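You operate a simulated robot arm through the tools that you are given. There is no shell and no other tool.

The job below is to be done with a simulated robot arm. You get a single attempt, and the scene is never put back.

JOB
Glue the picture frame's corner, close it and clamp it till it sets.
Fine: glue stick back on the mat; lift the clamp once the glue has set. Set down upright: green glue stick. Where these are worked on the way, their far stop is far enough and under half their travel is too little: corner clamp. A coat counts when it lies all over at full strength: go over it till it gets no stronger.

It is judged by the outcome, as a careful person would: the job done as asked, and still so three seconds after it is handed in. It fails if anything else is knocked over, pushed out of place, dropped, spilled or broken.

ROBOT AND FRAMES
A 6-joint arm with a two-finger parallel gripper, fixed in place. Base frame: the origin is at the foot of the arm, x ahead of it, y to its left, z up; the work surface is at about z = 0. Lengths are in m, angles in rad, forces in N, time in s.
With the tool pointing down near the work surface it reaches from about 0.14 to 0.58 m from the base axis. Its first joint turns from -1.152 to 1.152 rad. Payload 2.1 kg.
Tool frame: the origin (TCP) lies between the finger pads and is the grasp point; the fingertips stand 0.03 m ahead of it; z points along the fingers, y is the line along which they close. Largest opening 0.094 m; finger width 0.028, thickness 0.01; the body of the gripper, 0.05 by 0.096 m, starts 0.055 m behind the TCP.
Orientation is told as [roll, pitch, yaw] about the base's x, y, z axes, in that order, counted from this pose: with the fingers straight down and closing along the base's y, the tool's x points along the base's -x, its y along +y and its z along -z.

CONTROLS
- The arm moves only by the tool jog_arm. Its argument "motion" is a list of rows, each an object (a shift or turn left out is 0, a gripper value left out holds the last) with "delta_pos": the shift along the tool's x, y, z in m, a list of three; "dr": the turn, a rotation vector about the tool's x, y, z in degrees, a list of three; "hand": the gripper command, from -1 (fully open) to 1 (shut), values between in proportion. In form: [{"delta_pos": [dx, dy, dz], "dr": [wx, wy, wz], "hand": hand}, ...]. A call has 1 to 20 rows; each row is the pose to reach, as a shift and turn from the pose commanded when the call began, along the tool's axes at that moment. A row lasts 0.2 s, in which the tool goes at most 0.05 m and 0.15 rad; a call with a longer step from one row to the next is refused whole, and so is a gripper value outside its range. Where a pose cannot be reached the arm comes as near as it can. A force on the tool above 90 N (or 10 N above the force at the start of the call, whichever is more), or a blocked arm, ends the call early, and 0.2 s more pass. Each finger travels about 0.072 m/s and halts on what it meets, pressing with about 39 N; the grip force reading is that of the motor and also rises with nothing between the fingers. The clock runs only during rows and for 0.2 s after the last one: add rows that repeat a pose to give the fingers time. The reply holds the time, the measured pose of the TCP, the force on the tool along the base axes, the opening and the grip force, in the units named above and with some noise, with the torque about the TCP (base axes, N m) and any sound that the robot's microphone picked up, and new pictures: "show" is both (left out), scene, wrist or none.
- Cameras (640 x 400 px; columns grow to the right, rows downward): "scene" is fixed at [0.0068, -0.3533, 0.4881]; the picture's right is [0.99, -0.10, 0.00], its down [-0.06, -0.56, -0.83] and it looks along [0.08, 0.82, -0.56] (base axes); focal length 254 px, centre (320, 200). "wrist" rides on the gripper at [0.076, 0.014, -0.103] in the tool frame; the picture's right is [-0.18, 0.98, 0.00], its down [-0.75, -0.14, -0.64] and it looks along [-0.63, -0.12, 0.77] (tool axes); focal length 243 px, centre (320, 200).
- probe_pixels(camera, pixels): for up to 12 pixels [column, row] of the newest picture of that camera ("zoom" is the newest enlarged one), the place [x, y, z] in the base frame of the surface seen there, good to about 0.002 m. The clock stands still meanwhile.
- enlarge(camera, box): a new picture of the part [left, top, right, bottom] of that camera's present view, enlarged. The clock stands still meanwhile.
- close_job(): hands the job in; it is judged then, once.

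Open the gripper and draw the arm clear of the work before you hand the job in, unless the task says otherwise.

The tools are called as a command line: name --argument value ..., lists and objects as JSON in quotes. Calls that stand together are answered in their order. jog_arm: Moves the arm, as the interface text tells. Its arguments: {"type":"object","properties":{"motion":{"type":"array","items":{"type":"object","properties":{"delta_pos":{"type":"array","items":{"type":"number"}},"dr":{"type":"array","items":{"type":"number"}},"hand":{"type":"number"}}}},"show":{"type":"string","enum":["both","scene","wrist","none"]}},"required":["motion"]} The other tools are called the same way: probe_pixels (camera, pixels) gives the place of the surface under pixels of a picture; enlarge (camera, box) takes an enlarged picture of a part of a camera's view; close_job () hands the job in.

At the start:

```text
time_s: 0.0
ee_pos: [0.3206, 0.0381, 0.3292]
ee_rot: [0.0, 0.0, 0.001]
force: [0.8, 0.2, -1.0]
moment: [0.0, -0.01, 0.01]
width: 0.0941
grasp_force: 0.1
```

scene: 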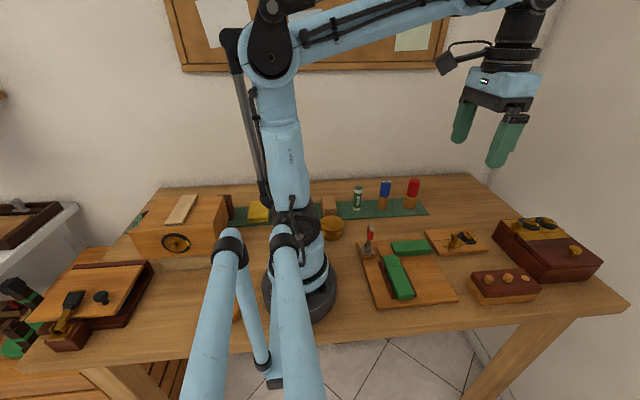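
wrist: 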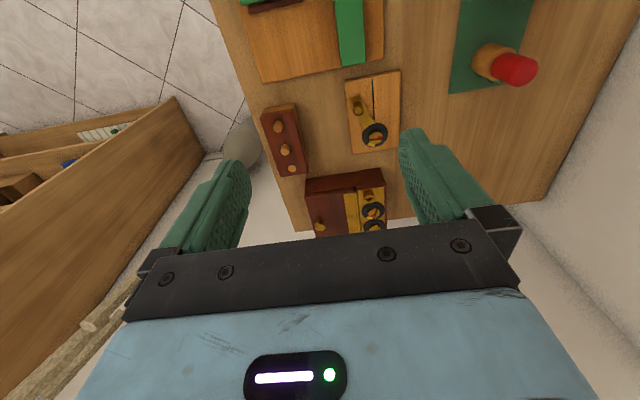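

The scene picture shows a board with green frame pieces near (400,270), a mat with glue sticks near (380,205), and other fixtures. I enlarge these areas to understand them before moving.

enlarge --camera "scene" --box '[320, 170, 480, 320]'

enlarge --camera "scene" --box '[420, 200, 620, 320]'

enlarge --camera "scene" --box '[0, 170, 240, 360]'

```text
2.67 times, centred on (400, 245) of scene
```

zoom: 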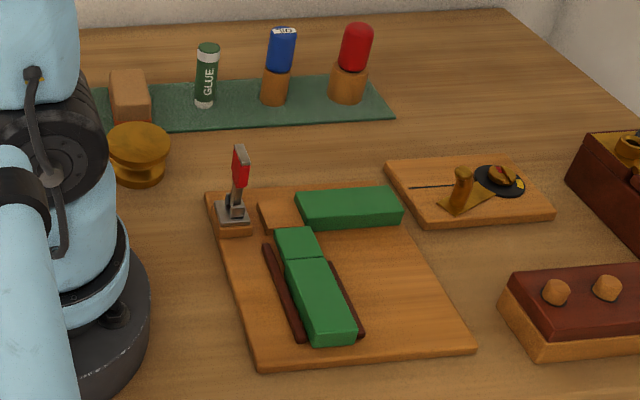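

```text
3.20 times, centred on (520, 260) of scene
```

zoom: 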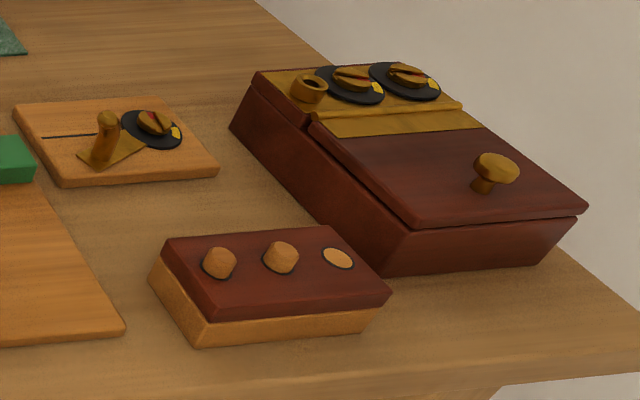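

```text
2.11 times, centred on (120, 265) of scene
```

zoom: 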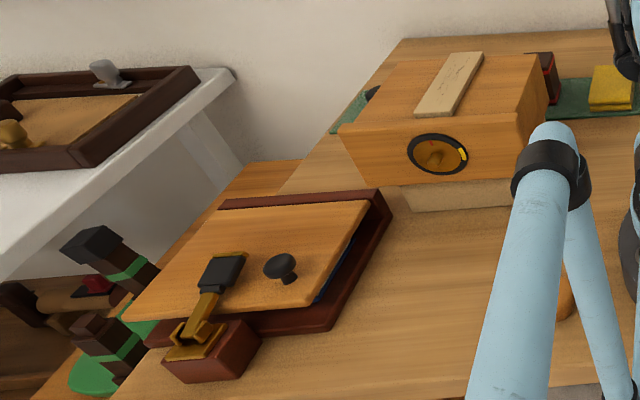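

I now want a closer look at the glue area and the frame for exact coordinates.

enlarge --camera "scene" --box '[345, 225, 465, 310]'

probe_pixels --camera "scene" --pixels '[[357, 188], [357, 198], [356, 210], [385, 184], [413, 183], [332, 228], [370, 230], [368, 240], [368, 252], [410, 245], [390, 262], [400, 285]]'

```text
4.71 times, centred on (405, 268) of scene
```

zoom: 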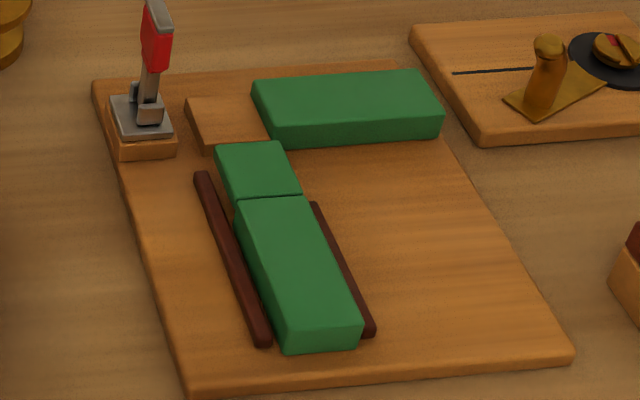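

```text
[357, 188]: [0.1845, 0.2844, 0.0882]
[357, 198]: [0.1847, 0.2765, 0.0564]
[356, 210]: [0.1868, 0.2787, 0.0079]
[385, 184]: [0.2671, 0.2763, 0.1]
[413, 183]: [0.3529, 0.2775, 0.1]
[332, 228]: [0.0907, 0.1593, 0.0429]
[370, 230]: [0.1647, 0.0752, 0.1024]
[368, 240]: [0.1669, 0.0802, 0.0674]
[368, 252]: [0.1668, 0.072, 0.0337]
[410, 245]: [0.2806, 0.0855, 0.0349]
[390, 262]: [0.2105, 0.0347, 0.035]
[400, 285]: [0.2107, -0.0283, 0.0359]
```

The zoom shows the fixed leg (green with bare end at (225,120)), and a slider between two dark rails with a short green head. I probe its corner points.

probe_pixels --camera "zoom" --pixels '[[188, 100], [255, 97], [258, 80], [420, 72], [440, 112], [280, 146], [215, 150], [205, 148], [220, 152], [278, 143], [300, 192], [235, 200]]'

probe_pixels --camera "zoom" --pixels '[[240, 205], [303, 200], [284, 328], [360, 315], [285, 345], [202, 178], [265, 335], [318, 210], [372, 328], [200, 380], [570, 350], [100, 85]]'

probe_pixels --camera "zoom" --pixels '[[155, 10], [155, 45], [150, 70], [148, 90], [135, 115], [155, 110], [118, 120], [170, 120], [140, 150], [260, 110], [230, 160], [225, 145]]'

```text
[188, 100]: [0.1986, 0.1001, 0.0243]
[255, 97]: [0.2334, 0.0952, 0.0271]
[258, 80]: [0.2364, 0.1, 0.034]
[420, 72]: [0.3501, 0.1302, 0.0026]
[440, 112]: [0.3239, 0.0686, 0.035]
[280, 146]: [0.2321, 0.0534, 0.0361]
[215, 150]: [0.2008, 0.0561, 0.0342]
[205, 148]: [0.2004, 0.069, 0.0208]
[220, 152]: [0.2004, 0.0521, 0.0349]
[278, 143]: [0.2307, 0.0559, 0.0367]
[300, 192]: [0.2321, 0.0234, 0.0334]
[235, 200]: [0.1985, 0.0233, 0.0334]
```

```text
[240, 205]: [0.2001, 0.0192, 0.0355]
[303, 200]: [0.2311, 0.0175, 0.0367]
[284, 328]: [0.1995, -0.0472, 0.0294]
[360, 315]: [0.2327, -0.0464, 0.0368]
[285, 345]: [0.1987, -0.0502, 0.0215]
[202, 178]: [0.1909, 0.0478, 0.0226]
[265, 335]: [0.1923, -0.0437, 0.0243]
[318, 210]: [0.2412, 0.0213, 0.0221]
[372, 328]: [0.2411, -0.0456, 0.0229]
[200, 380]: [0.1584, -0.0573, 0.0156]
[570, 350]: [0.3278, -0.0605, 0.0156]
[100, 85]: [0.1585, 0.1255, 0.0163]
```

```text
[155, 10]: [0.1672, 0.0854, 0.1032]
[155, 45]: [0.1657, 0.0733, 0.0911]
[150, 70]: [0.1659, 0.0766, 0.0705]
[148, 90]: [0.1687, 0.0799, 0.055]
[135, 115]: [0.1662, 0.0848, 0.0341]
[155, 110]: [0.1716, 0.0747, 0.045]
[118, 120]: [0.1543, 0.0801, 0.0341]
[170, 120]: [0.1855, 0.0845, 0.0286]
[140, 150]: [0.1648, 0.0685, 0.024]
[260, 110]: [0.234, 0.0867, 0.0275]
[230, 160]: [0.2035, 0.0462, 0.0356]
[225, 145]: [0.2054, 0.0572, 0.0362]
```

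The half-lap joint is now clear: bare tenon at about x 0.20–0.234, y 0.067–0.10, z 0.027. I look closely at the sticks on the mat and at the clamp.

enlarge --camera "scene" --box '[335, 170, 435, 225]'

enlarge --camera "scene" --box '[350, 215, 390, 265]'

```text
6.40 times, centred on (385, 198) of scene
```

zoom: 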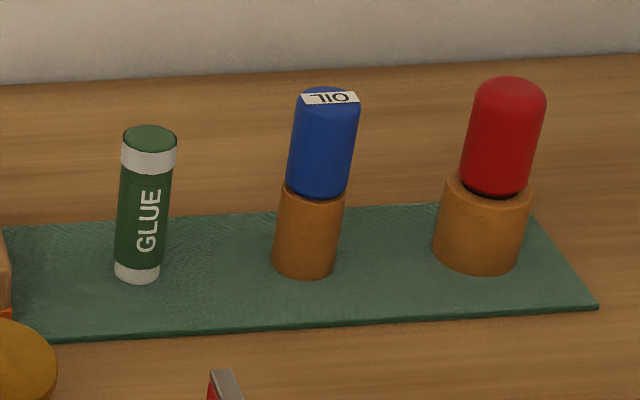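

```text
8.00 times, centred on (370, 240) of scene
```

zoom: 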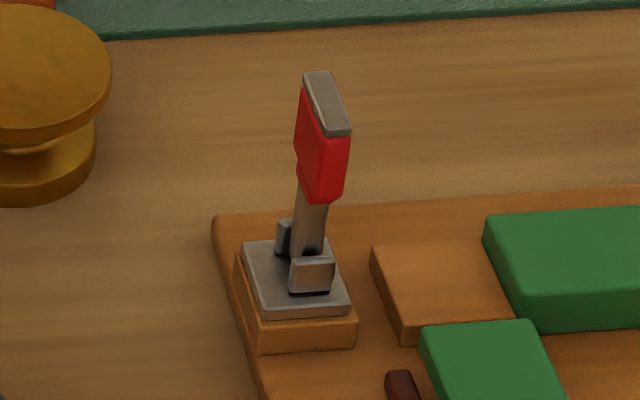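

The glue stick stands at about (0.185, 0.279), with the bottle "OIL" 8 cm to its right. I move above the glue stick with the hand open to look at it with the wrist camera.

jog_arm --motion '[{"delta_pos": [0.017, 0.03, 0.0155], "hand": -1}, {"delta_pos": [0.034, 0.06, 0.031]}, {"delta_pos": [0.051, 0.09, 0.0465]}, {"delta_pos": [0.068, 0.12, 0.062]}, {"delta_pos": [0.085, 0.15, 0.0775]}, {"delta_pos": [0.102, 0.18, 0.093]}, {"delta_pos": [0.119, 0.21, 0.1085]}, {"delta_pos": [0.1356, 0.241, 0.124]}, {"delta_pos": [0.1356, 0.241, 0.124]}]' --show "both"

```text
time_s: 2.0
ee_pos: [0.1841, 0.2787, 0.2034]
ee_rot: [0.001, 0.0, -0.002]
force: [1.1, 0.6, 0.6]
moment: [-0.01, 0.0, -0.02]
width: 0.0939
grasp_force: 0.0
```

scene: 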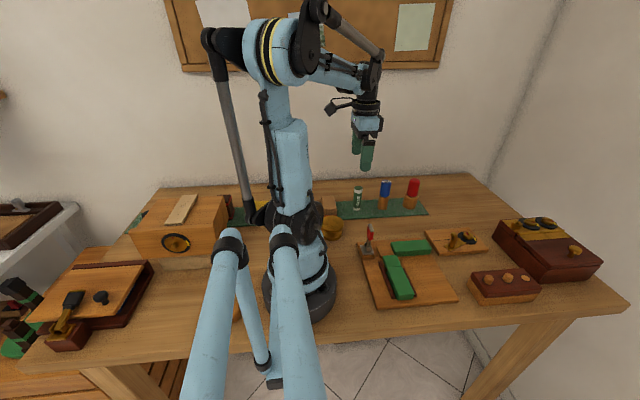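
wrist: 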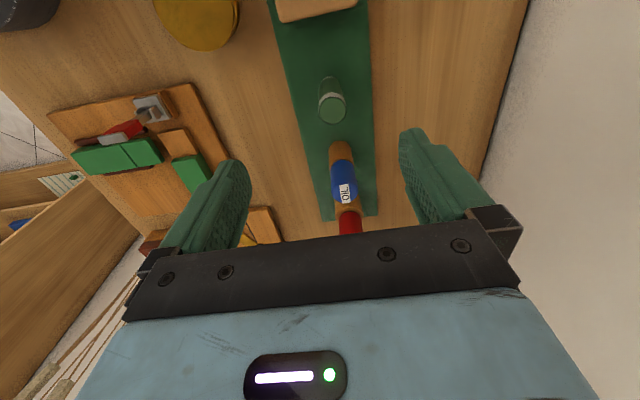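

The wrist picture shows the glue stick's top at (332,107). I enlarge and probe it.

enlarge --camera "wrist" --box '[280, 60, 380, 140]'

probe_pixels --camera "wrist" --pixels '[[332, 107], [322, 107], [342, 107], [332, 96], [332, 118], [328, 84], [343, 190], [320, 12], [300, 100]]'

```text
5.00 times, centred on (330, 100) of wrist
```

zoom: 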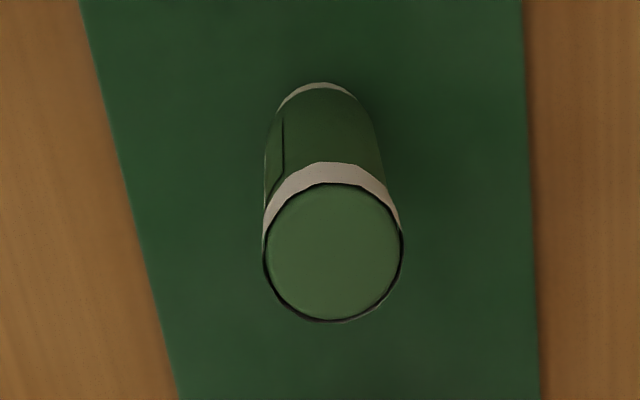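

```text
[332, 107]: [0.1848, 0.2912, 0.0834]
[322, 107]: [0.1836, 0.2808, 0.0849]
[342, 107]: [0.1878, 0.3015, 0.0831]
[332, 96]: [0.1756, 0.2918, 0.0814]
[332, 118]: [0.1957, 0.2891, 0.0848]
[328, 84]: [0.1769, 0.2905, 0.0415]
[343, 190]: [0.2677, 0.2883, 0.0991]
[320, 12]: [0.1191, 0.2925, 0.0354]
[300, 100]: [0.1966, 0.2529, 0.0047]
```

The stick's axis is at about (0.1855, 0.291), top at z 0.084. I shift over it and go down to TCP z ≈ 0.06 with the hand open, then check before closing.

jog_arm --motion '[{"delta_pos": [-0.001, 0.012, 0.0]}, {"delta_pos": [-0.001, 0.012, 0.03]}, {"delta_pos": [-0.001, 0.012, 0.06]}, {"delta_pos": [-0.001, 0.012, 0.09]}, {"delta_pos": [-0.001, 0.012, 0.12]}, {"delta_pos": [-0.001, 0.012, 0.144]}, {"delta_pos": [-0.001, 0.012, 0.144]}]' --show "both"

```text
time_s: 3.6
ee_pos: [0.1867, 0.2927, 0.0596]
ee_rot: [0.0, 0.001, 0.001]
force: [-0.1, 0.2, 0.5]
moment: [-0.03, -0.02, 0.0]
width: 0.0941
grasp_force: 0.0
```

scene: 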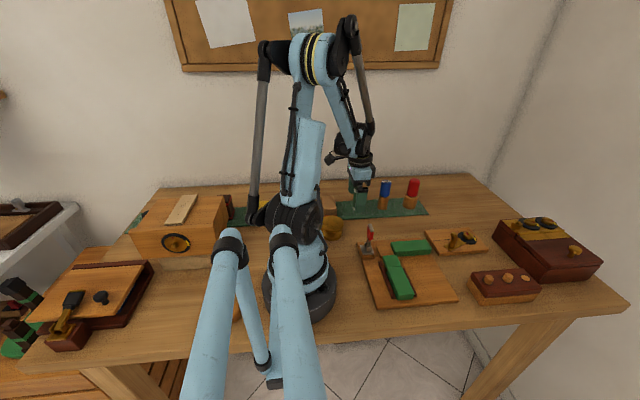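
wrist: 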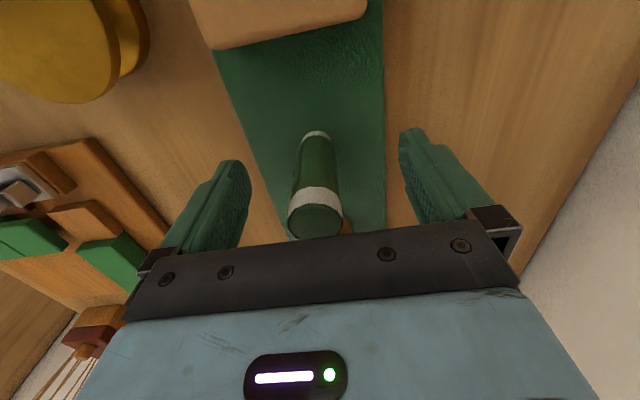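

The stick stands centred between the open fingers at (315,190). I close the hand on it.

jog_arm --motion '[{"hand": 1}, {"hand": 1}, {"hand": 1}, {"hand": 1}, {"hand": 1}]' --show "wrist"

```text
time_s: 4.8
ee_pos: [0.1865, 0.293, 0.0595]
ee_rot: [-0.001, 0.001, -0.002]
force: [-0.8, -0.7, -1.1]
moment: [-0.01, 0.0, 0.0]
width: 0.0228
grasp_force: 39.0
```

wrist: 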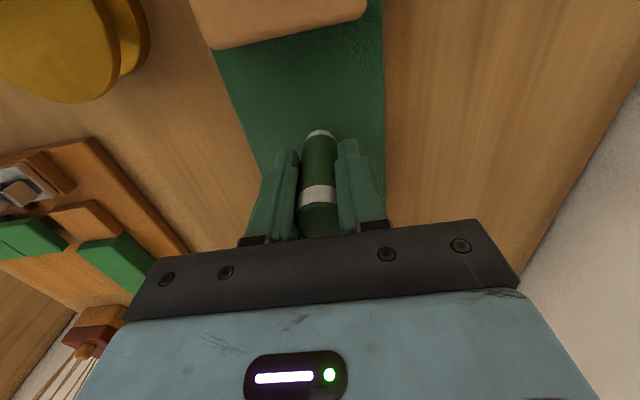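

The fingers hold the stick (width 0.0228, 39 N). I lift it 0.1 m and inspect its ends in the scene camera.

jog_arm --motion '[{"delta_pos": [0, 0, -0.02]}, {"delta_pos": [0, 0, -0.05]}, {"delta_pos": [0, 0, -0.085]}, {"delta_pos": [0, 0, -0.12]}, {"delta_pos": [0, 0, -0.12]}]' --show "both"

enlarge --camera "scene" --box '[330, 130, 410, 190]'

```text
time_s: 6.0
ee_pos: [0.1878, 0.293, 0.1807]
ee_rot: [-0.002, 0.001, -0.001]
force: [0.4, 0.1, -2.2]
moment: [0.01, -0.02, 0.03]
width: 0.0232
grasp_force: 38.9
```

scene: 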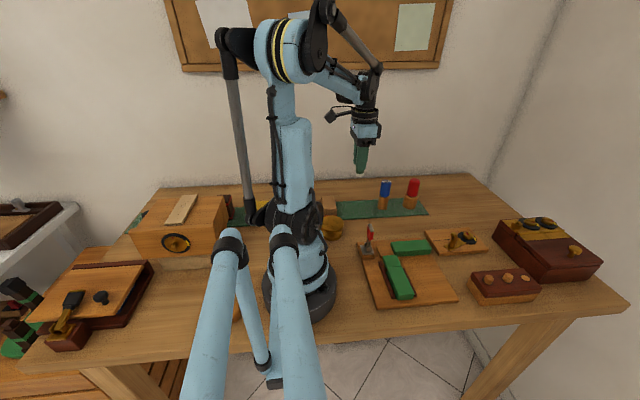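
wrist: 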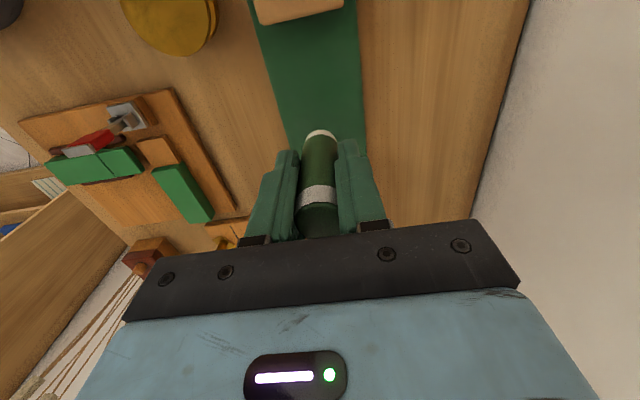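

```text
6.67 times, centred on (370, 160) of scene
```

zoom: 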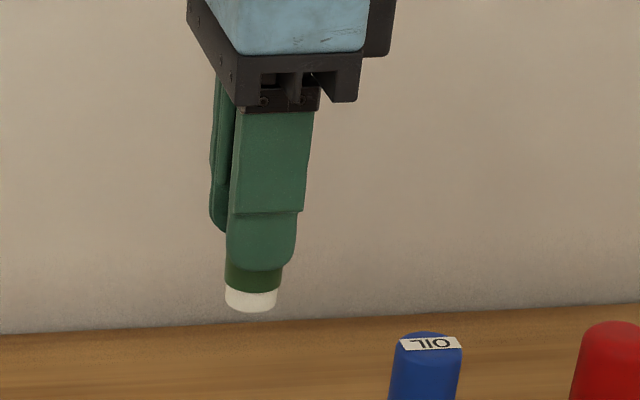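

The white glue tip is at the bottom end, ready to dab. From the present wrist picture I probe the tenon near (158,152) and the clamp for more exact positions.

enlarge --camera "wrist" --box '[60, 85, 220, 225]'

probe_pixels --camera "wrist" --pixels '[[158, 152], [322, 134], [140, 143], [163, 138], [150, 165], [176, 157], [90, 142], [115, 115]]'

```text
2.86 times, centred on (140, 155) of wrist
```

zoom: 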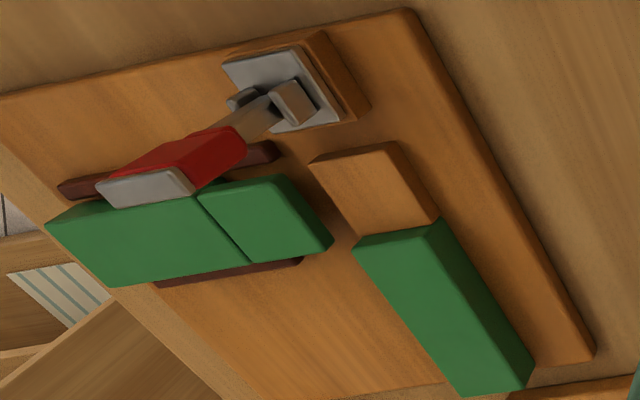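

```text
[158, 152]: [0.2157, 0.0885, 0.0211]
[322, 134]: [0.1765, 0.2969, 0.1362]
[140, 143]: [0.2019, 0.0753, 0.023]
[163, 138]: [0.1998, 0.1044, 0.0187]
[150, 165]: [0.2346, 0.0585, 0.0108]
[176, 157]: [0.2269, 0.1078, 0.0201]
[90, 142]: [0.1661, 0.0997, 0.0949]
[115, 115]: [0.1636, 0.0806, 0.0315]
```

I carry the stick level to a spot just behind the tenon (y ≈ 0.135), tip well above the clamp, to look at the tenon from nearer.

jog_arm --motion '[{"delta_pos": [-0.006, -0.03, 0.0]}, {"delta_pos": [-0.012, -0.06, 0.0]}, {"delta_pos": [-0.018, -0.09, 0.0]}, {"delta_pos": [-0.024, -0.12, 0.0]}, {"delta_pos": [-0.029, -0.15, 0.0]}, {"delta_pos": [-0.029, -0.158, 0.0]}, {"delta_pos": [-0.029, -0.158, 0.0]}]' --show "both"

enlarge --camera "wrist" --box '[150, 60, 350, 200]'

```text
time_s: 7.6
ee_pos: [0.2155, 0.1326, 0.1794]
ee_rot: [0.0, 0.001, -0.001]
force: [0.2, -0.4, 0.4]
moment: [0.01, 0.01, -0.01]
width: 0.0232
grasp_force: 38.7
```

scene: 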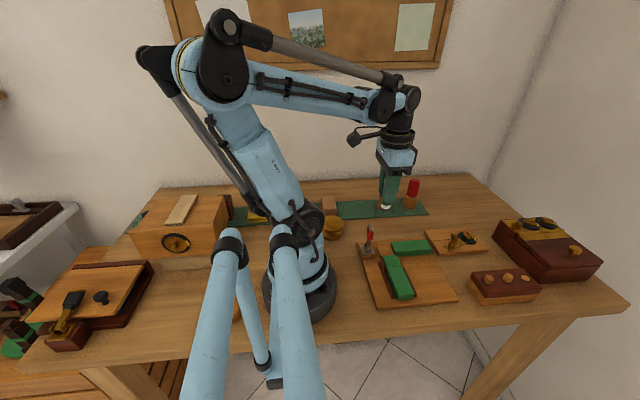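
wrist: 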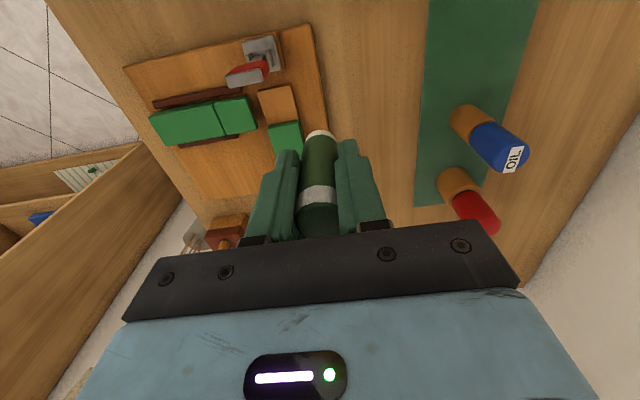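

```text
2.86 times, centred on (250, 130) of wrist
```

zoom: 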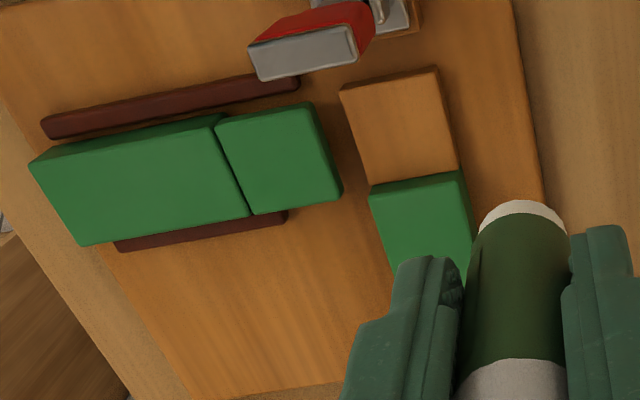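

I probe the tenon's corners, the head, the clamp bar and the stick's tip in this nearer zoom.

probe_pixels --camera "zoom" --pixels '[[350, 95], [430, 80], [450, 160], [375, 175], [400, 128], [520, 206], [305, 55], [225, 125], [305, 110], [335, 185], [255, 205], [415, 200]]'

probe_pixels --camera "scene" --pixels '[[386, 208], [386, 204], [383, 206], [390, 206]]'

```text
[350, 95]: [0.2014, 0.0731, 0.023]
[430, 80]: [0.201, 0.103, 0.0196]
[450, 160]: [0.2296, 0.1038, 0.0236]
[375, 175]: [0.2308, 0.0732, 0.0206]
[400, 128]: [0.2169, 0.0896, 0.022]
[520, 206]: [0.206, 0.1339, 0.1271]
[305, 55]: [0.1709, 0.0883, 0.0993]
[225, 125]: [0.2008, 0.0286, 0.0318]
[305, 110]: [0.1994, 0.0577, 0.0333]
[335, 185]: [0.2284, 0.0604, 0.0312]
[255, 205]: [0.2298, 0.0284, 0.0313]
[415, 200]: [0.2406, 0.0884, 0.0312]
```

```text
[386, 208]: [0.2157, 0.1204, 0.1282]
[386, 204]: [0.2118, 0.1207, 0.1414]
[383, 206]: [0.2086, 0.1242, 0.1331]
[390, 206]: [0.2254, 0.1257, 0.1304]
```

The tenon spans about x 0.199–0.234, y 0.069–0.104, top z ≈ 0.024; the tip hangs 0.055 below the TCP. I move over its centre and go down to about 1 cm above it.

jog_arm --motion '[{"delta_pos": [-0.001, -0.023, 0.0]}, {"delta_pos": [-0.001, -0.046, 0.0]}, {"delta_pos": [-0.001, -0.046, 0.03]}, {"delta_pos": [-0.001, -0.046, 0.06]}, {"delta_pos": [-0.001, -0.046, 0.085]}, {"delta_pos": [-0.001, -0.046, 0.088]}]' --show "both"

enlarge --camera "scene" --box '[345, 205, 445, 275]'

```text
time_s: 9.0
ee_pos: [0.2148, 0.088, 0.0924]
ee_rot: [0.0, -0.001, 0.001]
force: [0.7, -0.3, -1.1]
moment: [0.0, 0.01, -0.03]
width: 0.0229
grasp_force: 40.0
```

scene: 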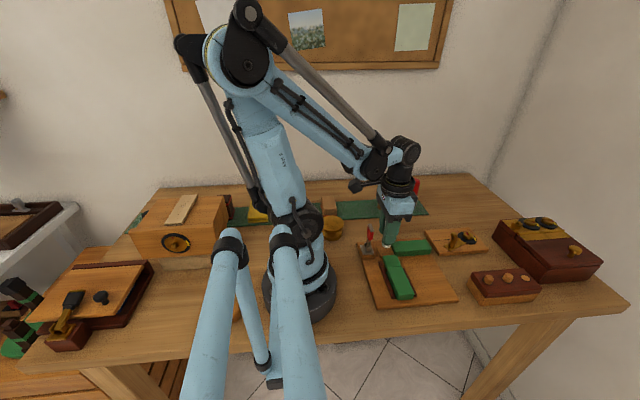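
wrist: 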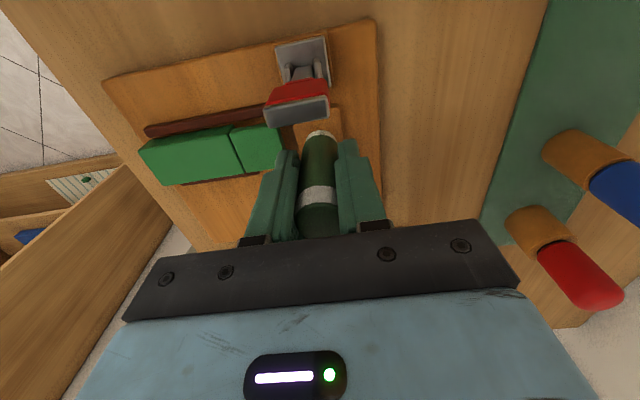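

```text
5.71 times, centred on (395, 240) of scene
```

zoom: 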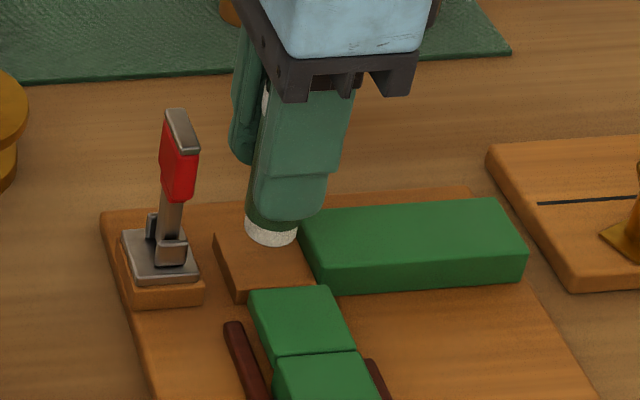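

The tip at zoom (270,237) hovers above the tenon. I go down in small steps and watch the force.

jog_arm --motion '[{"delta_pos": [0, 0, 0.006]}, {"delta_pos": [0, 0, 0.01]}, {"delta_pos": [0, 0, 0.01]}]' --show "none"

```text
time_s: 9.8
ee_pos: [0.2165, 0.0871, 0.0817]
ee_rot: [0.001, 0.0, -0.002]
force: [0.5, 0.7, 0.1]
moment: [0.01, 0.02, 0.01]
width: 0.0232
grasp_force: 39.7
```

No contact yet at TCP z 0.0817. I go 2 mm further.

jog_arm --motion '[{"delta_pos": [0, 0, 0.001]}, {"delta_pos": [0, 0, 0.002]}, {"delta_pos": [0, 0, 0.002]}]' --show "none"

```text
time_s: 10.6
ee_pos: [0.2164, 0.0868, 0.0813]
ee_rot: [0.001, 0.0, -0.002]
force: [-0.1, 0.0, -0.4]
moment: [0.02, 0.0, -0.01]
width: 0.0231
grasp_force: 39.3
```

Still no clear force. I go 2 mm further down.

jog_arm --motion '[{"delta_pos": [0, 0, 0.001]}, {"delta_pos": [0, 0, 0.002]}, {"delta_pos": [0, 0, 0.002]}]' --show "scene"

enlarge --camera "scene" --box '[365, 225, 425, 265]'

```text
time_s: 11.4
ee_pos: [0.2166, 0.0859, 0.0777]
ee_rot: [-0.001, 0.0, -0.002]
force: [0.9, 0.0, -0.6]
moment: [-0.02, 0.0, -0.02]
width: 0.0232
grasp_force: 38.7
```

scene: 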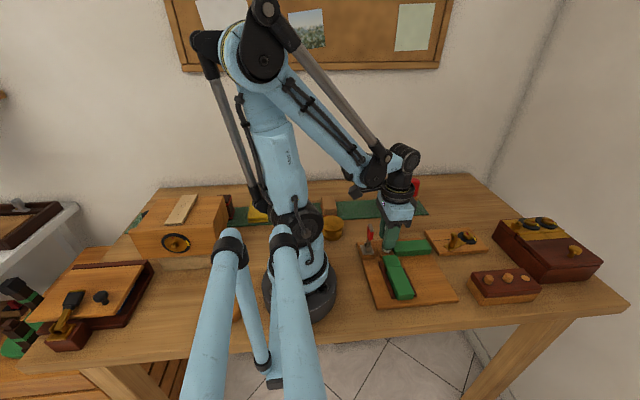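

```text
10.00 times, centred on (395, 245) of scene
```

zoom: 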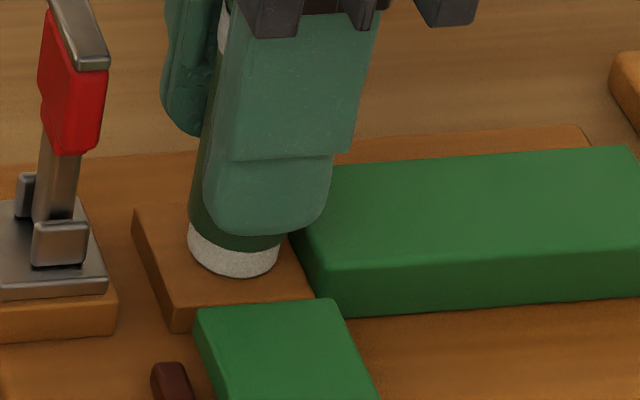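

The tip looks almost on the tenon at zoom (235,270), with no force yet. I go down 1 mm at a time.

jog_arm --motion '[{"delta_pos": [0, 0, 0.0007]}, {"delta_pos": [0, 0, 0.0014]}, {"delta_pos": [0, 0, 0.0014]}]' --show "none"

```text
time_s: 12.2
ee_pos: [0.2168, 0.0869, 0.0785]
ee_rot: [-0.001, 0.0, -0.004]
force: [-6.7, -5.1, 33.2]
moment: [-0.3, 0.2, -0.03]
width: 0.0233
grasp_force: 39.9
```

Contact: 33 N upward. I back off about 0.9 mm to leave a light press.

jog_arm --motion '[{"delta_pos": [0, 0, -0.0009]}, {"delta_pos": [0, 0, -0.0009]}]' --show "none"

```text
time_s: 12.8
ee_pos: [0.2173, 0.0869, 0.078]
ee_rot: [0.001, -0.002, -0.001]
force: [0.0, -0.4, -0.8]
moment: [-0.01, 0.01, 0.01]
width: 0.0232
grasp_force: 39.1
```

Force is gone; I go down 0.4 mm for a light touch.

jog_arm --motion '[{"delta_pos": [0, 0, 0.0004]}, {"delta_pos": [0, 0, 0.0004]}]' --show "none"

```text
time_s: 13.4
ee_pos: [0.218, 0.0867, 0.0784]
ee_rot: [0.0, 0.0, -0.002]
force: [-0.2, 0.3, -0.7]
moment: [0.01, 0.04, 0.02]
width: 0.0232
grasp_force: 39.2
```

Still none; another 0.4 mm.

jog_arm --motion '[{"delta_pos": [0, 0, 0.0004]}, {"delta_pos": [0, 0, 0.0004]}]' --show "none"

```text
time_s: 14.0
ee_pos: [0.2162, 0.0873, 0.0784]
ee_rot: [-0.001, -0.001, -0.001]
force: [-0.4, 0.0, 0.3]
moment: [0.0, 0.01, 0.01]
width: 0.0233
grasp_force: 38.6
```

Another 0.4 mm down.

jog_arm --motion '[{"delta_pos": [0, 0, 0.0004]}, {"delta_pos": [0, 0, 0.0004]}]' --show "none"

```text
time_s: 14.6
ee_pos: [0.2166, 0.0867, 0.077]
ee_rot: [-0.001, 0.001, -0.002]
force: [-2.6, -3.1, 23.1]
moment: [-0.18, 0.09, -0.04]
width: 0.0231
grasp_force: 39.2
```

A firm touch (23 N). I now sweep the tip over the tenon in three lines along y, and look at the coat.

jog_arm --motion '[{"delta_pos": [-0.003, 0.0, -0.0001]}, {"delta_pos": [-0.0055, 0.007, -0.0001]}, {"delta_pos": [-0.0055, 0.0145, -0.0001]}, {"delta_pos": [-0.0055, 0.007, -0.0001]}, {"delta_pos": [-0.0055, 0.0, -0.0001]}, {"delta_pos": [-0.0055, -0.007, -0.0001]}, {"delta_pos": [-0.0055, -0.0135, -0.0001]}, {"delta_pos": [0.003, -0.0135, -0.0001]}, {"delta_pos": [0.003, -0.007, -0.0001]}, {"delta_pos": [0.003, 0.0, -0.0001]}, {"delta_pos": [0.003, 0.007, -0.0001]}, {"delta_pos": [0.003, 0.0145, -0.0001]}, {"delta_pos": [0.0115, 0.0145, -0.0001]}, {"delta_pos": [0.0115, 0.007, -0.0001]}, {"delta_pos": [0.0115, 0.0, -0.0001]}, {"delta_pos": [0.0115, -0.007, -0.0001]}, {"delta_pos": [0.0115, -0.0135, -0.0001]}, {"delta_pos": [0.006, -0.007, -0.0001]}, {"delta_pos": [0.0, 0.0, -0.0001]}]' --show "scene"

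enlarge --camera "scene" --box '[365, 225, 425, 265]'

```text
time_s: 18.6
ee_pos: [0.2168, 0.088, 0.0774]
ee_rot: [0.0, -0.001, -0.001]
force: [-0.2, 0.5, -0.3]
moment: [0.0, -0.01, 0.04]
width: 0.0232
grasp_force: 39.2
```

scene: 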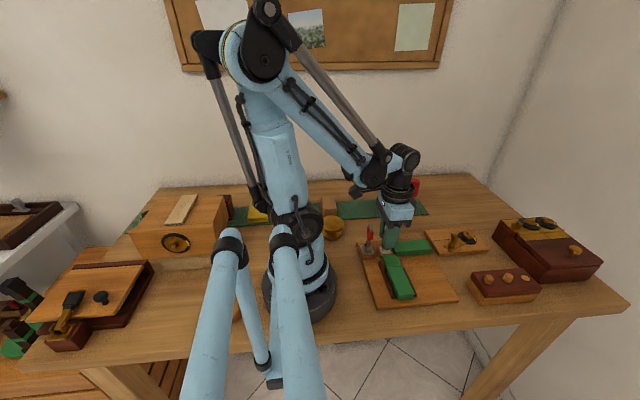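

```text
10.00 times, centred on (395, 245) of scene
```

zoom: 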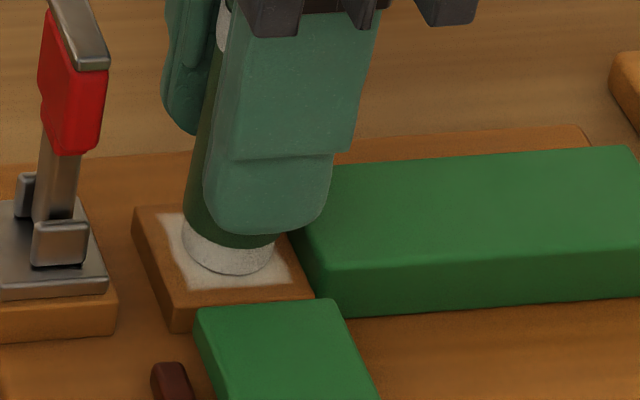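

A white coat is showing around the tip. I lift the stick 6 cm straight up to see it whole.

jog_arm --motion '[{"delta_pos": [0, 0, -0.02]}, {"delta_pos": [0, 0, -0.05]}, {"delta_pos": [0, 0.03, -0.07]}, {"delta_pos": [0, 0.06, -0.07]}, {"delta_pos": [0, 0.06, -0.07]}]' --show "both"

enlarge --camera "scene" --box '[365, 225, 425, 265]'

enlarge --camera "wrist" --box '[220, 80, 320, 150]'

```text
time_s: 19.8
ee_pos: [0.2194, 0.149, 0.1483]
ee_rot: [0.0, 0.0, -0.003]
force: [-0.2, 0.1, -0.9]
moment: [0.01, 0.02, 0.04]
width: 0.0231
grasp_force: 39.1
```

scene: 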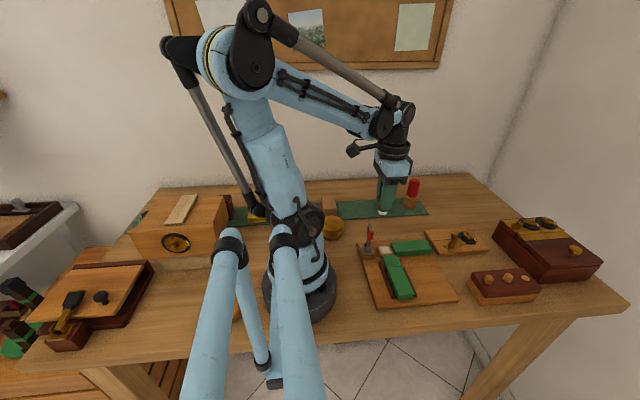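
wrist: 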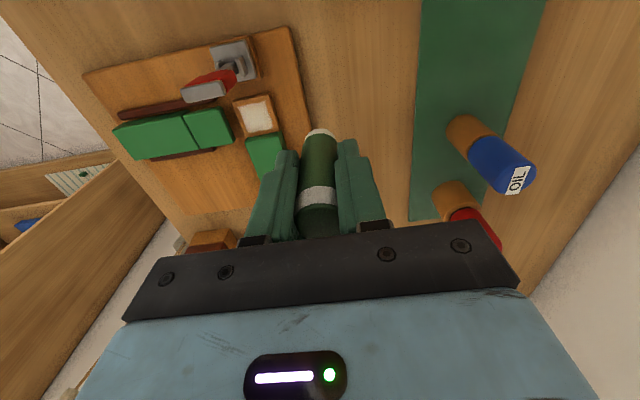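

```text
10.00 times, centred on (395, 245) of scene
```

zoom: 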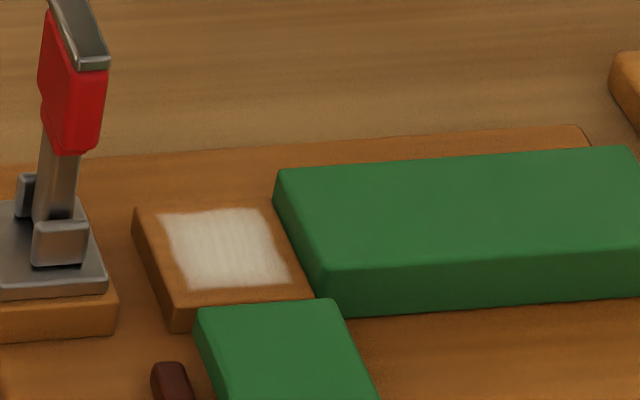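

```text
5.71 times, centred on (270, 115) of wrist
```

zoom: 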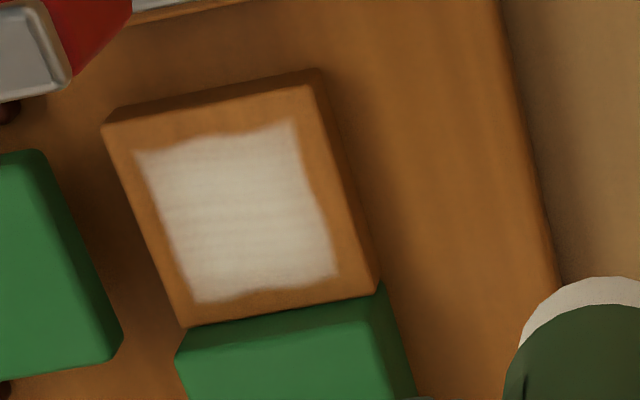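

The coat lies as an inset white square on the tenon (scene zoom (222,248)), edges a bit thin. I go back down to the same height and check contact before going over it again.

jog_arm --motion '[{"delta_pos": [0, -0.03, 0]}, {"delta_pos": [0, -0.06, 0]}, {"delta_pos": [0, -0.06, 0.03]}, {"delta_pos": [0, -0.06, 0.055]}, {"delta_pos": [0, -0.06, 0.068]}, {"delta_pos": [0, -0.06, 0.0701]}, {"delta_pos": [0, -0.06, 0.0702]}]' --show "none"

```text
time_s: 21.4
ee_pos: [0.2174, 0.0863, 0.0769]
ee_rot: [0.0, 0.001, -0.001]
force: [-2.1, -3.6, 22.4]
moment: [-0.09, -0.16, -0.02]
width: 0.0233
grasp_force: 39.0
```

Contact at 22 N. I make a denser second coat with five lines along y.

jog_arm --motion '[{"delta_pos": [-0.006, 0.0145, 0]}, {"delta_pos": [-0.006, 0.005, 0]}, {"delta_pos": [-0.006, -0.005, 0]}, {"delta_pos": [-0.006, -0.0135, 0]}, {"delta_pos": [-0.0015, -0.0135, 0]}, {"delta_pos": [-0.0015, -0.005, 0]}, {"delta_pos": [-0.0015, 0.005, 0]}, {"delta_pos": [-0.0015, 0.0145, 0]}, {"delta_pos": [0.003, 0.0145, 0]}, {"delta_pos": [0.003, 0.005, 0]}, {"delta_pos": [0.003, -0.005, 0]}, {"delta_pos": [0.003, -0.0135, 0]}, {"delta_pos": [0.0075, -0.0135, 0]}, {"delta_pos": [0.0075, -0.005, 0]}, {"delta_pos": [0.0075, 0.005, 0]}, {"delta_pos": [0.0075, 0.0145, 0]}, {"delta_pos": [0.012, 0.0145, 0]}, {"delta_pos": [0.012, 0.005, 0]}, {"delta_pos": [0.012, -0.005, 0]}, {"delta_pos": [0.012, -0.0135, 0]}]' --show "none"

```text
time_s: 25.6
ee_pos: [0.2045, 0.0736, 0.0779]
ee_rot: [0.001, -0.002, -0.003]
force: [0.1, -0.4, -0.7]
moment: [0.01, -0.01, 0.0]
width: 0.023
grasp_force: 38.3
```

Now I cross it with lines along x, pressing 0.3 mm deeper since the force had faded to zero.

jog_arm --motion '[{"delta_pos": [0, 0, 0.0003]}, {"delta_pos": [-0.006, 0, 0.0003]}, {"delta_pos": [-0.012, 0, 0.0003]}, {"delta_pos": [-0.018, 0, 0.0003]}, {"delta_pos": [-0.018, 0.007, 0.0003]}, {"delta_pos": [-0.012, 0.007, 0.0003]}, {"delta_pos": [-0.006, 0.007, 0.0003]}, {"delta_pos": [0, 0.007, 0.0003]}, {"delta_pos": [0, 0.014, 0.0003]}, {"delta_pos": [-0.006, 0.014, 0.0003]}, {"delta_pos": [-0.012, 0.014, 0.0003]}, {"delta_pos": [-0.018, 0.014, 0.0003]}, {"delta_pos": [-0.018, 0.021, 0.0003]}, {"delta_pos": [-0.009, 0.021, 0.0003]}, {"delta_pos": [0, 0.021, 0.0003]}, {"delta_pos": [0, 0.028, 0.0003]}, {"delta_pos": [-0.006, 0.028, 0.0003]}, {"delta_pos": [-0.012, 0.028, 0.0003]}, {"delta_pos": [-0.018, 0.028, 0.0003]}]' --show "none"

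```text
time_s: 29.6
ee_pos: [0.2227, 0.1012, 0.0784]
ee_rot: [0.001, 0.006, 0.001]
force: [-13.9, 1.1, 1.3]
moment: [0.04, 0.59, 0.0]
width: 0.023
grasp_force: 38.7
```

The side of the tip touches the shoulder (−14 N in x), so the coat reaches it. I back off, lift and look at the coat.

jog_arm --motion '[{"delta_pos": [0.003, 0, 0]}, {"delta_pos": [0.005, -0.005, -0.02]}, {"delta_pos": [0.005, 0.01, -0.05]}, {"delta_pos": [0.005, 0.03, -0.07]}, {"delta_pos": [0.005, 0.046, -0.07]}, {"delta_pos": [0.005, 0.046, -0.07]}]' --show "both"

enlarge --camera "scene" --box '[365, 225, 425, 265]'

enlarge --camera "wrist" --box '[220, 80, 320, 150]'

```text
time_s: 31.0
ee_pos: [0.219, 0.1489, 0.1469]
ee_rot: [-0.003, 0.001, -0.001]
force: [-0.2, 0.1, -0.4]
moment: [0.05, 0.01, 0.0]
width: 0.0229
grasp_force: 39.2
```

scene: 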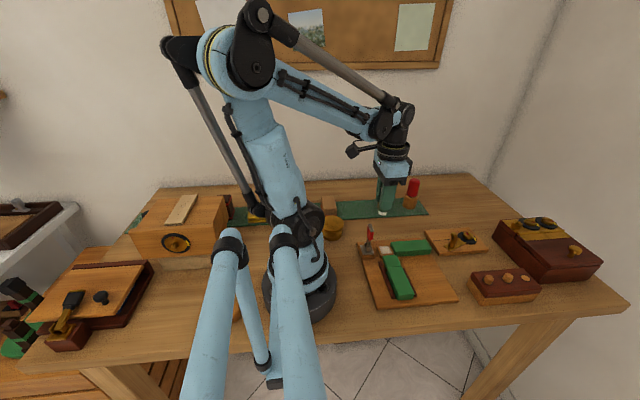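
wrist: 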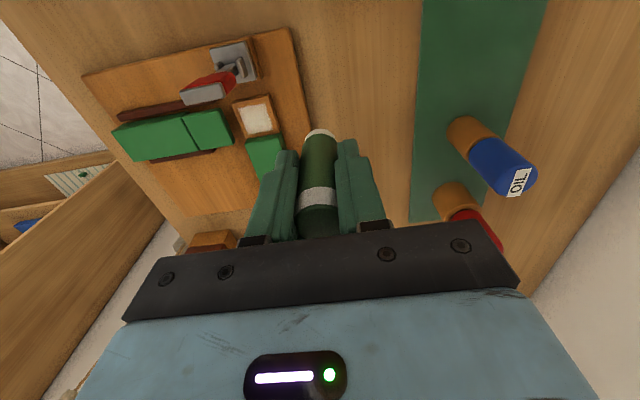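

```text
10.00 times, centred on (395, 245) of scene
```

zoom: 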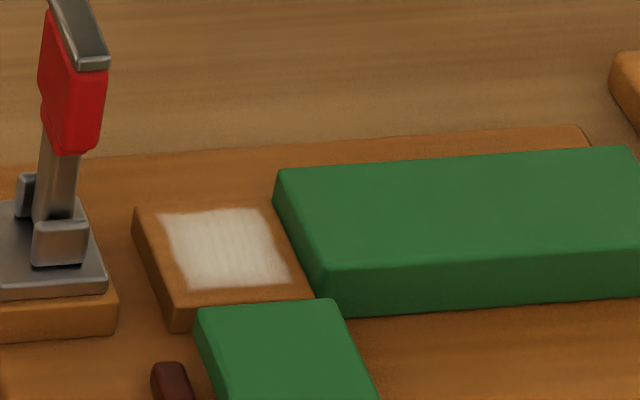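

```text
5.71 times, centred on (270, 115) of wrist
```

zoom: 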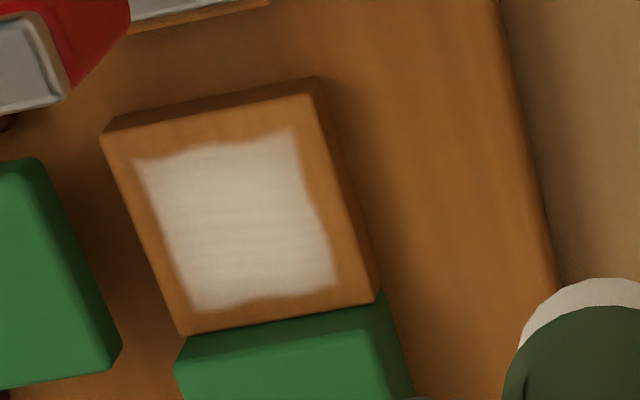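

The coat looks the same as after the first pass, so it seems saturated. I enlarge it once more to check that it is even.

enlarge --camera "wrist" --box '[235, 95, 285, 140]'

enlarge --camera "scene" --box '[376, 240, 400, 258]'

```text
8.89 times, centred on (260, 118) of wrist
```

zoom: 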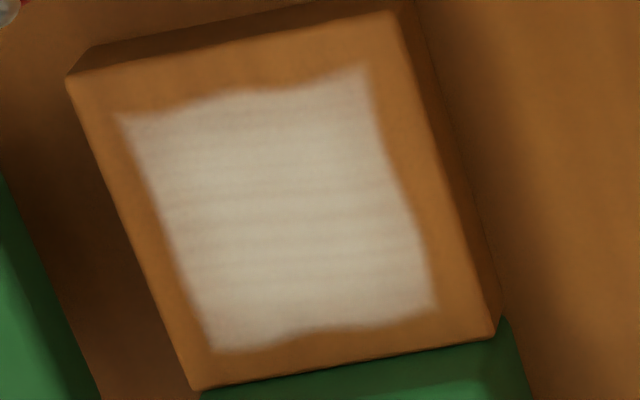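

```text
16.00 times, centred on (388, 249) of scene
```

zoom: 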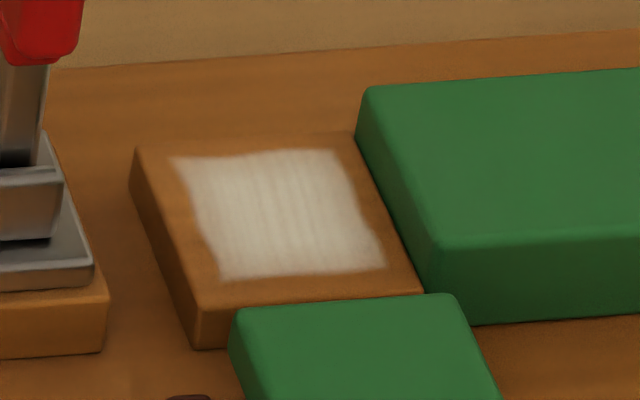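

The coat looks even. To be sure it gets no stronger I make one more full pass, going back down to the same level first.

jog_arm --motion '[{"delta_pos": [0.001, -0.03, 0]}, {"delta_pos": [0.001, -0.06, 0]}, {"delta_pos": [0.001, -0.06, 0.03]}, {"delta_pos": [0.001, -0.06, 0.055]}, {"delta_pos": [0.001, -0.06, 0.068]}, {"delta_pos": [0.001, -0.06, 0.0701]}, {"delta_pos": [0.001, -0.06, 0.0701]}]' --show "none"

```text
time_s: 32.6
ee_pos: [0.2171, 0.0875, 0.0763]
ee_rot: [-0.001, -0.002, -0.001]
force: [-0.1, 0.9, 1.9]
moment: [-0.03, 0.02, 0.0]
width: 0.0232
grasp_force: 38.9
```

Light touch (2 N). I sweep five lines again, 0.3 mm deeper.

jog_arm --motion '[{"delta_pos": [-0.005, 0.0145, 0.0003]}, {"delta_pos": [-0.005, 0.005, 0.0003]}, {"delta_pos": [-0.005, -0.005, 0.0003]}, {"delta_pos": [-0.005, -0.0135, 0.0003]}, {"delta_pos": [-0.001, -0.0135, 0.0003]}, {"delta_pos": [-0.001, -0.005, 0.0003]}, {"delta_pos": [-0.001, 0.005, 0.0003]}, {"delta_pos": [-0.001, 0.0145, 0.0003]}, {"delta_pos": [0.003, 0.0145, 0.0003]}, {"delta_pos": [0.003, 0.005, 0.0003]}, {"delta_pos": [0.003, -0.005, 0.0003]}, {"delta_pos": [0.003, -0.0135, 0.0003]}, {"delta_pos": [0.0075, -0.0135, 0.0003]}, {"delta_pos": [0.0075, -0.005, 0.0003]}, {"delta_pos": [0.0075, 0.005, 0.0003]}, {"delta_pos": [0.0075, 0.0145, 0.0003]}, {"delta_pos": [0.012, 0.0145, 0.0003]}, {"delta_pos": [0.012, 0.005, 0.0003]}, {"delta_pos": [0.012, -0.005, 0.0003]}, {"delta_pos": [0.012, -0.0135, 0.0003]}]' --show "none"

```text
time_s: 36.8
ee_pos: [0.2034, 0.0738, 0.0768]
ee_rot: [0.001, 0.001, 0.001]
force: [1.4, 3.8, 9.0]
moment: [0.19, -0.13, 0.05]
width: 0.0231
grasp_force: 39.5
```

Contact held (9 N). I lift off to the same viewing place as before and compare the coat.

jog_arm --motion '[{"delta_pos": [-0.005, 0.005, 0]}, {"delta_pos": [-0.013, 0.0135, -0.01]}, {"delta_pos": [-0.013, 0.02, -0.04]}, {"delta_pos": [-0.013, 0.05, -0.07]}, {"delta_pos": [-0.013, 0.0735, -0.07]}, {"delta_pos": [-0.013, 0.0735, -0.07]}]' --show "both"

enlarge --camera "wrist" --box '[235, 95, 285, 140]'

enlarge --camera "scene" --box '[376, 240, 400, 258]'

```text
time_s: 38.2
ee_pos: [0.2169, 0.149, 0.1463]
ee_rot: [-0.003, 0.0, -0.001]
force: [0.5, 0.2, -0.5]
moment: [-0.01, 0.02, 0.0]
width: 0.0229
grasp_force: 38.4
```

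scene: 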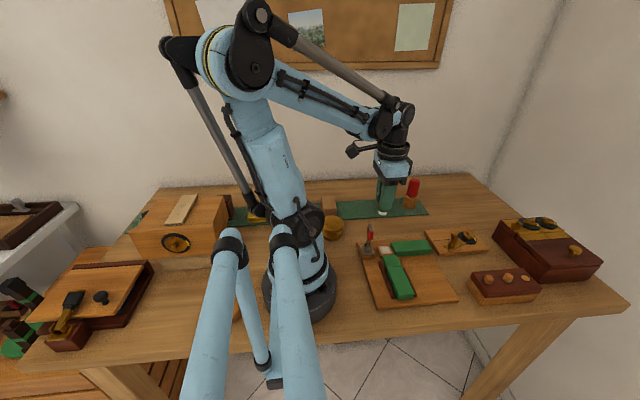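
wrist: 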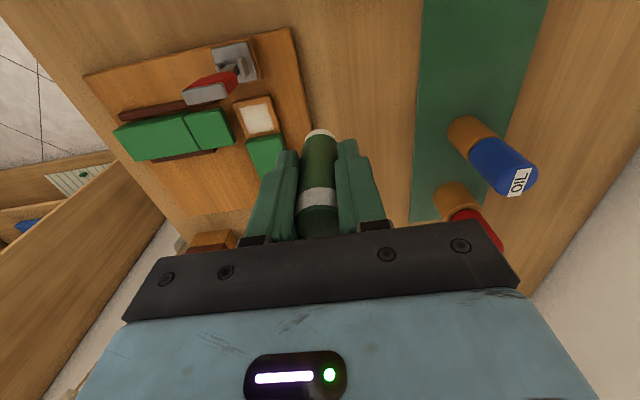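

```text
8.89 times, centred on (260, 118) of wrist
```

zoom: 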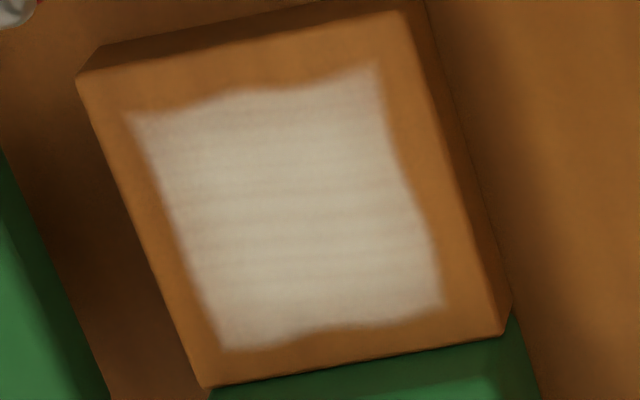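

```text
16.00 times, centred on (388, 249) of scene
```

zoom: 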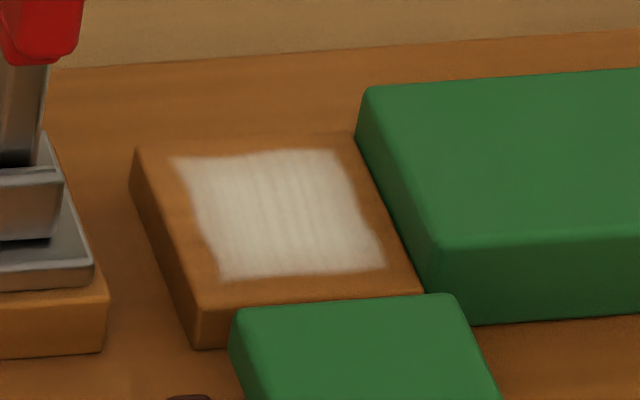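

It looks unchanged from the previous pass. For the edges' sake I do one last perimeter pass with short dwells at the corners, then set the stick back.

jog_arm --motion '[{"delta_pos": [0.0, -0.03, 0]}, {"delta_pos": [0.0, -0.06, 0]}, {"delta_pos": [0.0, -0.06, 0.03]}, {"delta_pos": [0.0, -0.06, 0.055]}, {"delta_pos": [0.0, -0.06, 0.068]}, {"delta_pos": [0.0, -0.06, 0.0702]}, {"delta_pos": [0.0, -0.06, 0.0702]}]' --show "none"

jog_arm --motion '[{"delta_pos": [-0.004, 0.007, 0.0001]}, {"delta_pos": [-0.004, 0.013, 0.0001]}, {"delta_pos": [-0.004, 0.013, 0.0001]}, {"delta_pos": [-0.004, 0.007, 0.0001]}, {"delta_pos": [-0.004, 0.0, 0.0001]}, {"delta_pos": [-0.004, -0.007, 0.0001]}, {"delta_pos": [-0.004, -0.0125, 0.0001]}, {"delta_pos": [-0.004, -0.0125, 0.0001]}, {"delta_pos": [0.004, -0.0125, 0.0001]}, {"delta_pos": [0.011, -0.0125, 0.0001]}, {"delta_pos": [0.011, -0.0125, 0.0001]}, {"delta_pos": [0.011, -0.006, 0.0001]}, {"delta_pos": [0.011, 0.0, 0.0001]}, {"delta_pos": [0.011, 0.007, 0.0001]}, {"delta_pos": [0.011, 0.013, 0.0001]}, {"delta_pos": [0.011, 0.013, 0.0001]}, {"delta_pos": [0.004, 0.013, 0.0001]}, {"delta_pos": [0.002, 0.006, 0.0001]}, {"delta_pos": [0.0, 0.0, 0.0001]}, {"delta_pos": [0.0, -0.002, 0.0001]}]' --show "none"

```text
time_s: 39.8
ee_pos: [0.2177, 0.0869, 0.0756]
ee_rot: [-0.001, 0.0, -0.001]
force: [-2.2, 0.4, 8.4]
moment: [-0.01, 0.0, 0.02]
width: 0.0231
grasp_force: 38.4
```

```text
time_s: 44.0
ee_pos: [0.2174, 0.0851, 0.0771]
ee_rot: [0.001, 0.003, -0.001]
force: [0.7, -0.2, -0.3]
moment: [0.01, 0.0, -0.01]
width: 0.0232
grasp_force: 38.7
```

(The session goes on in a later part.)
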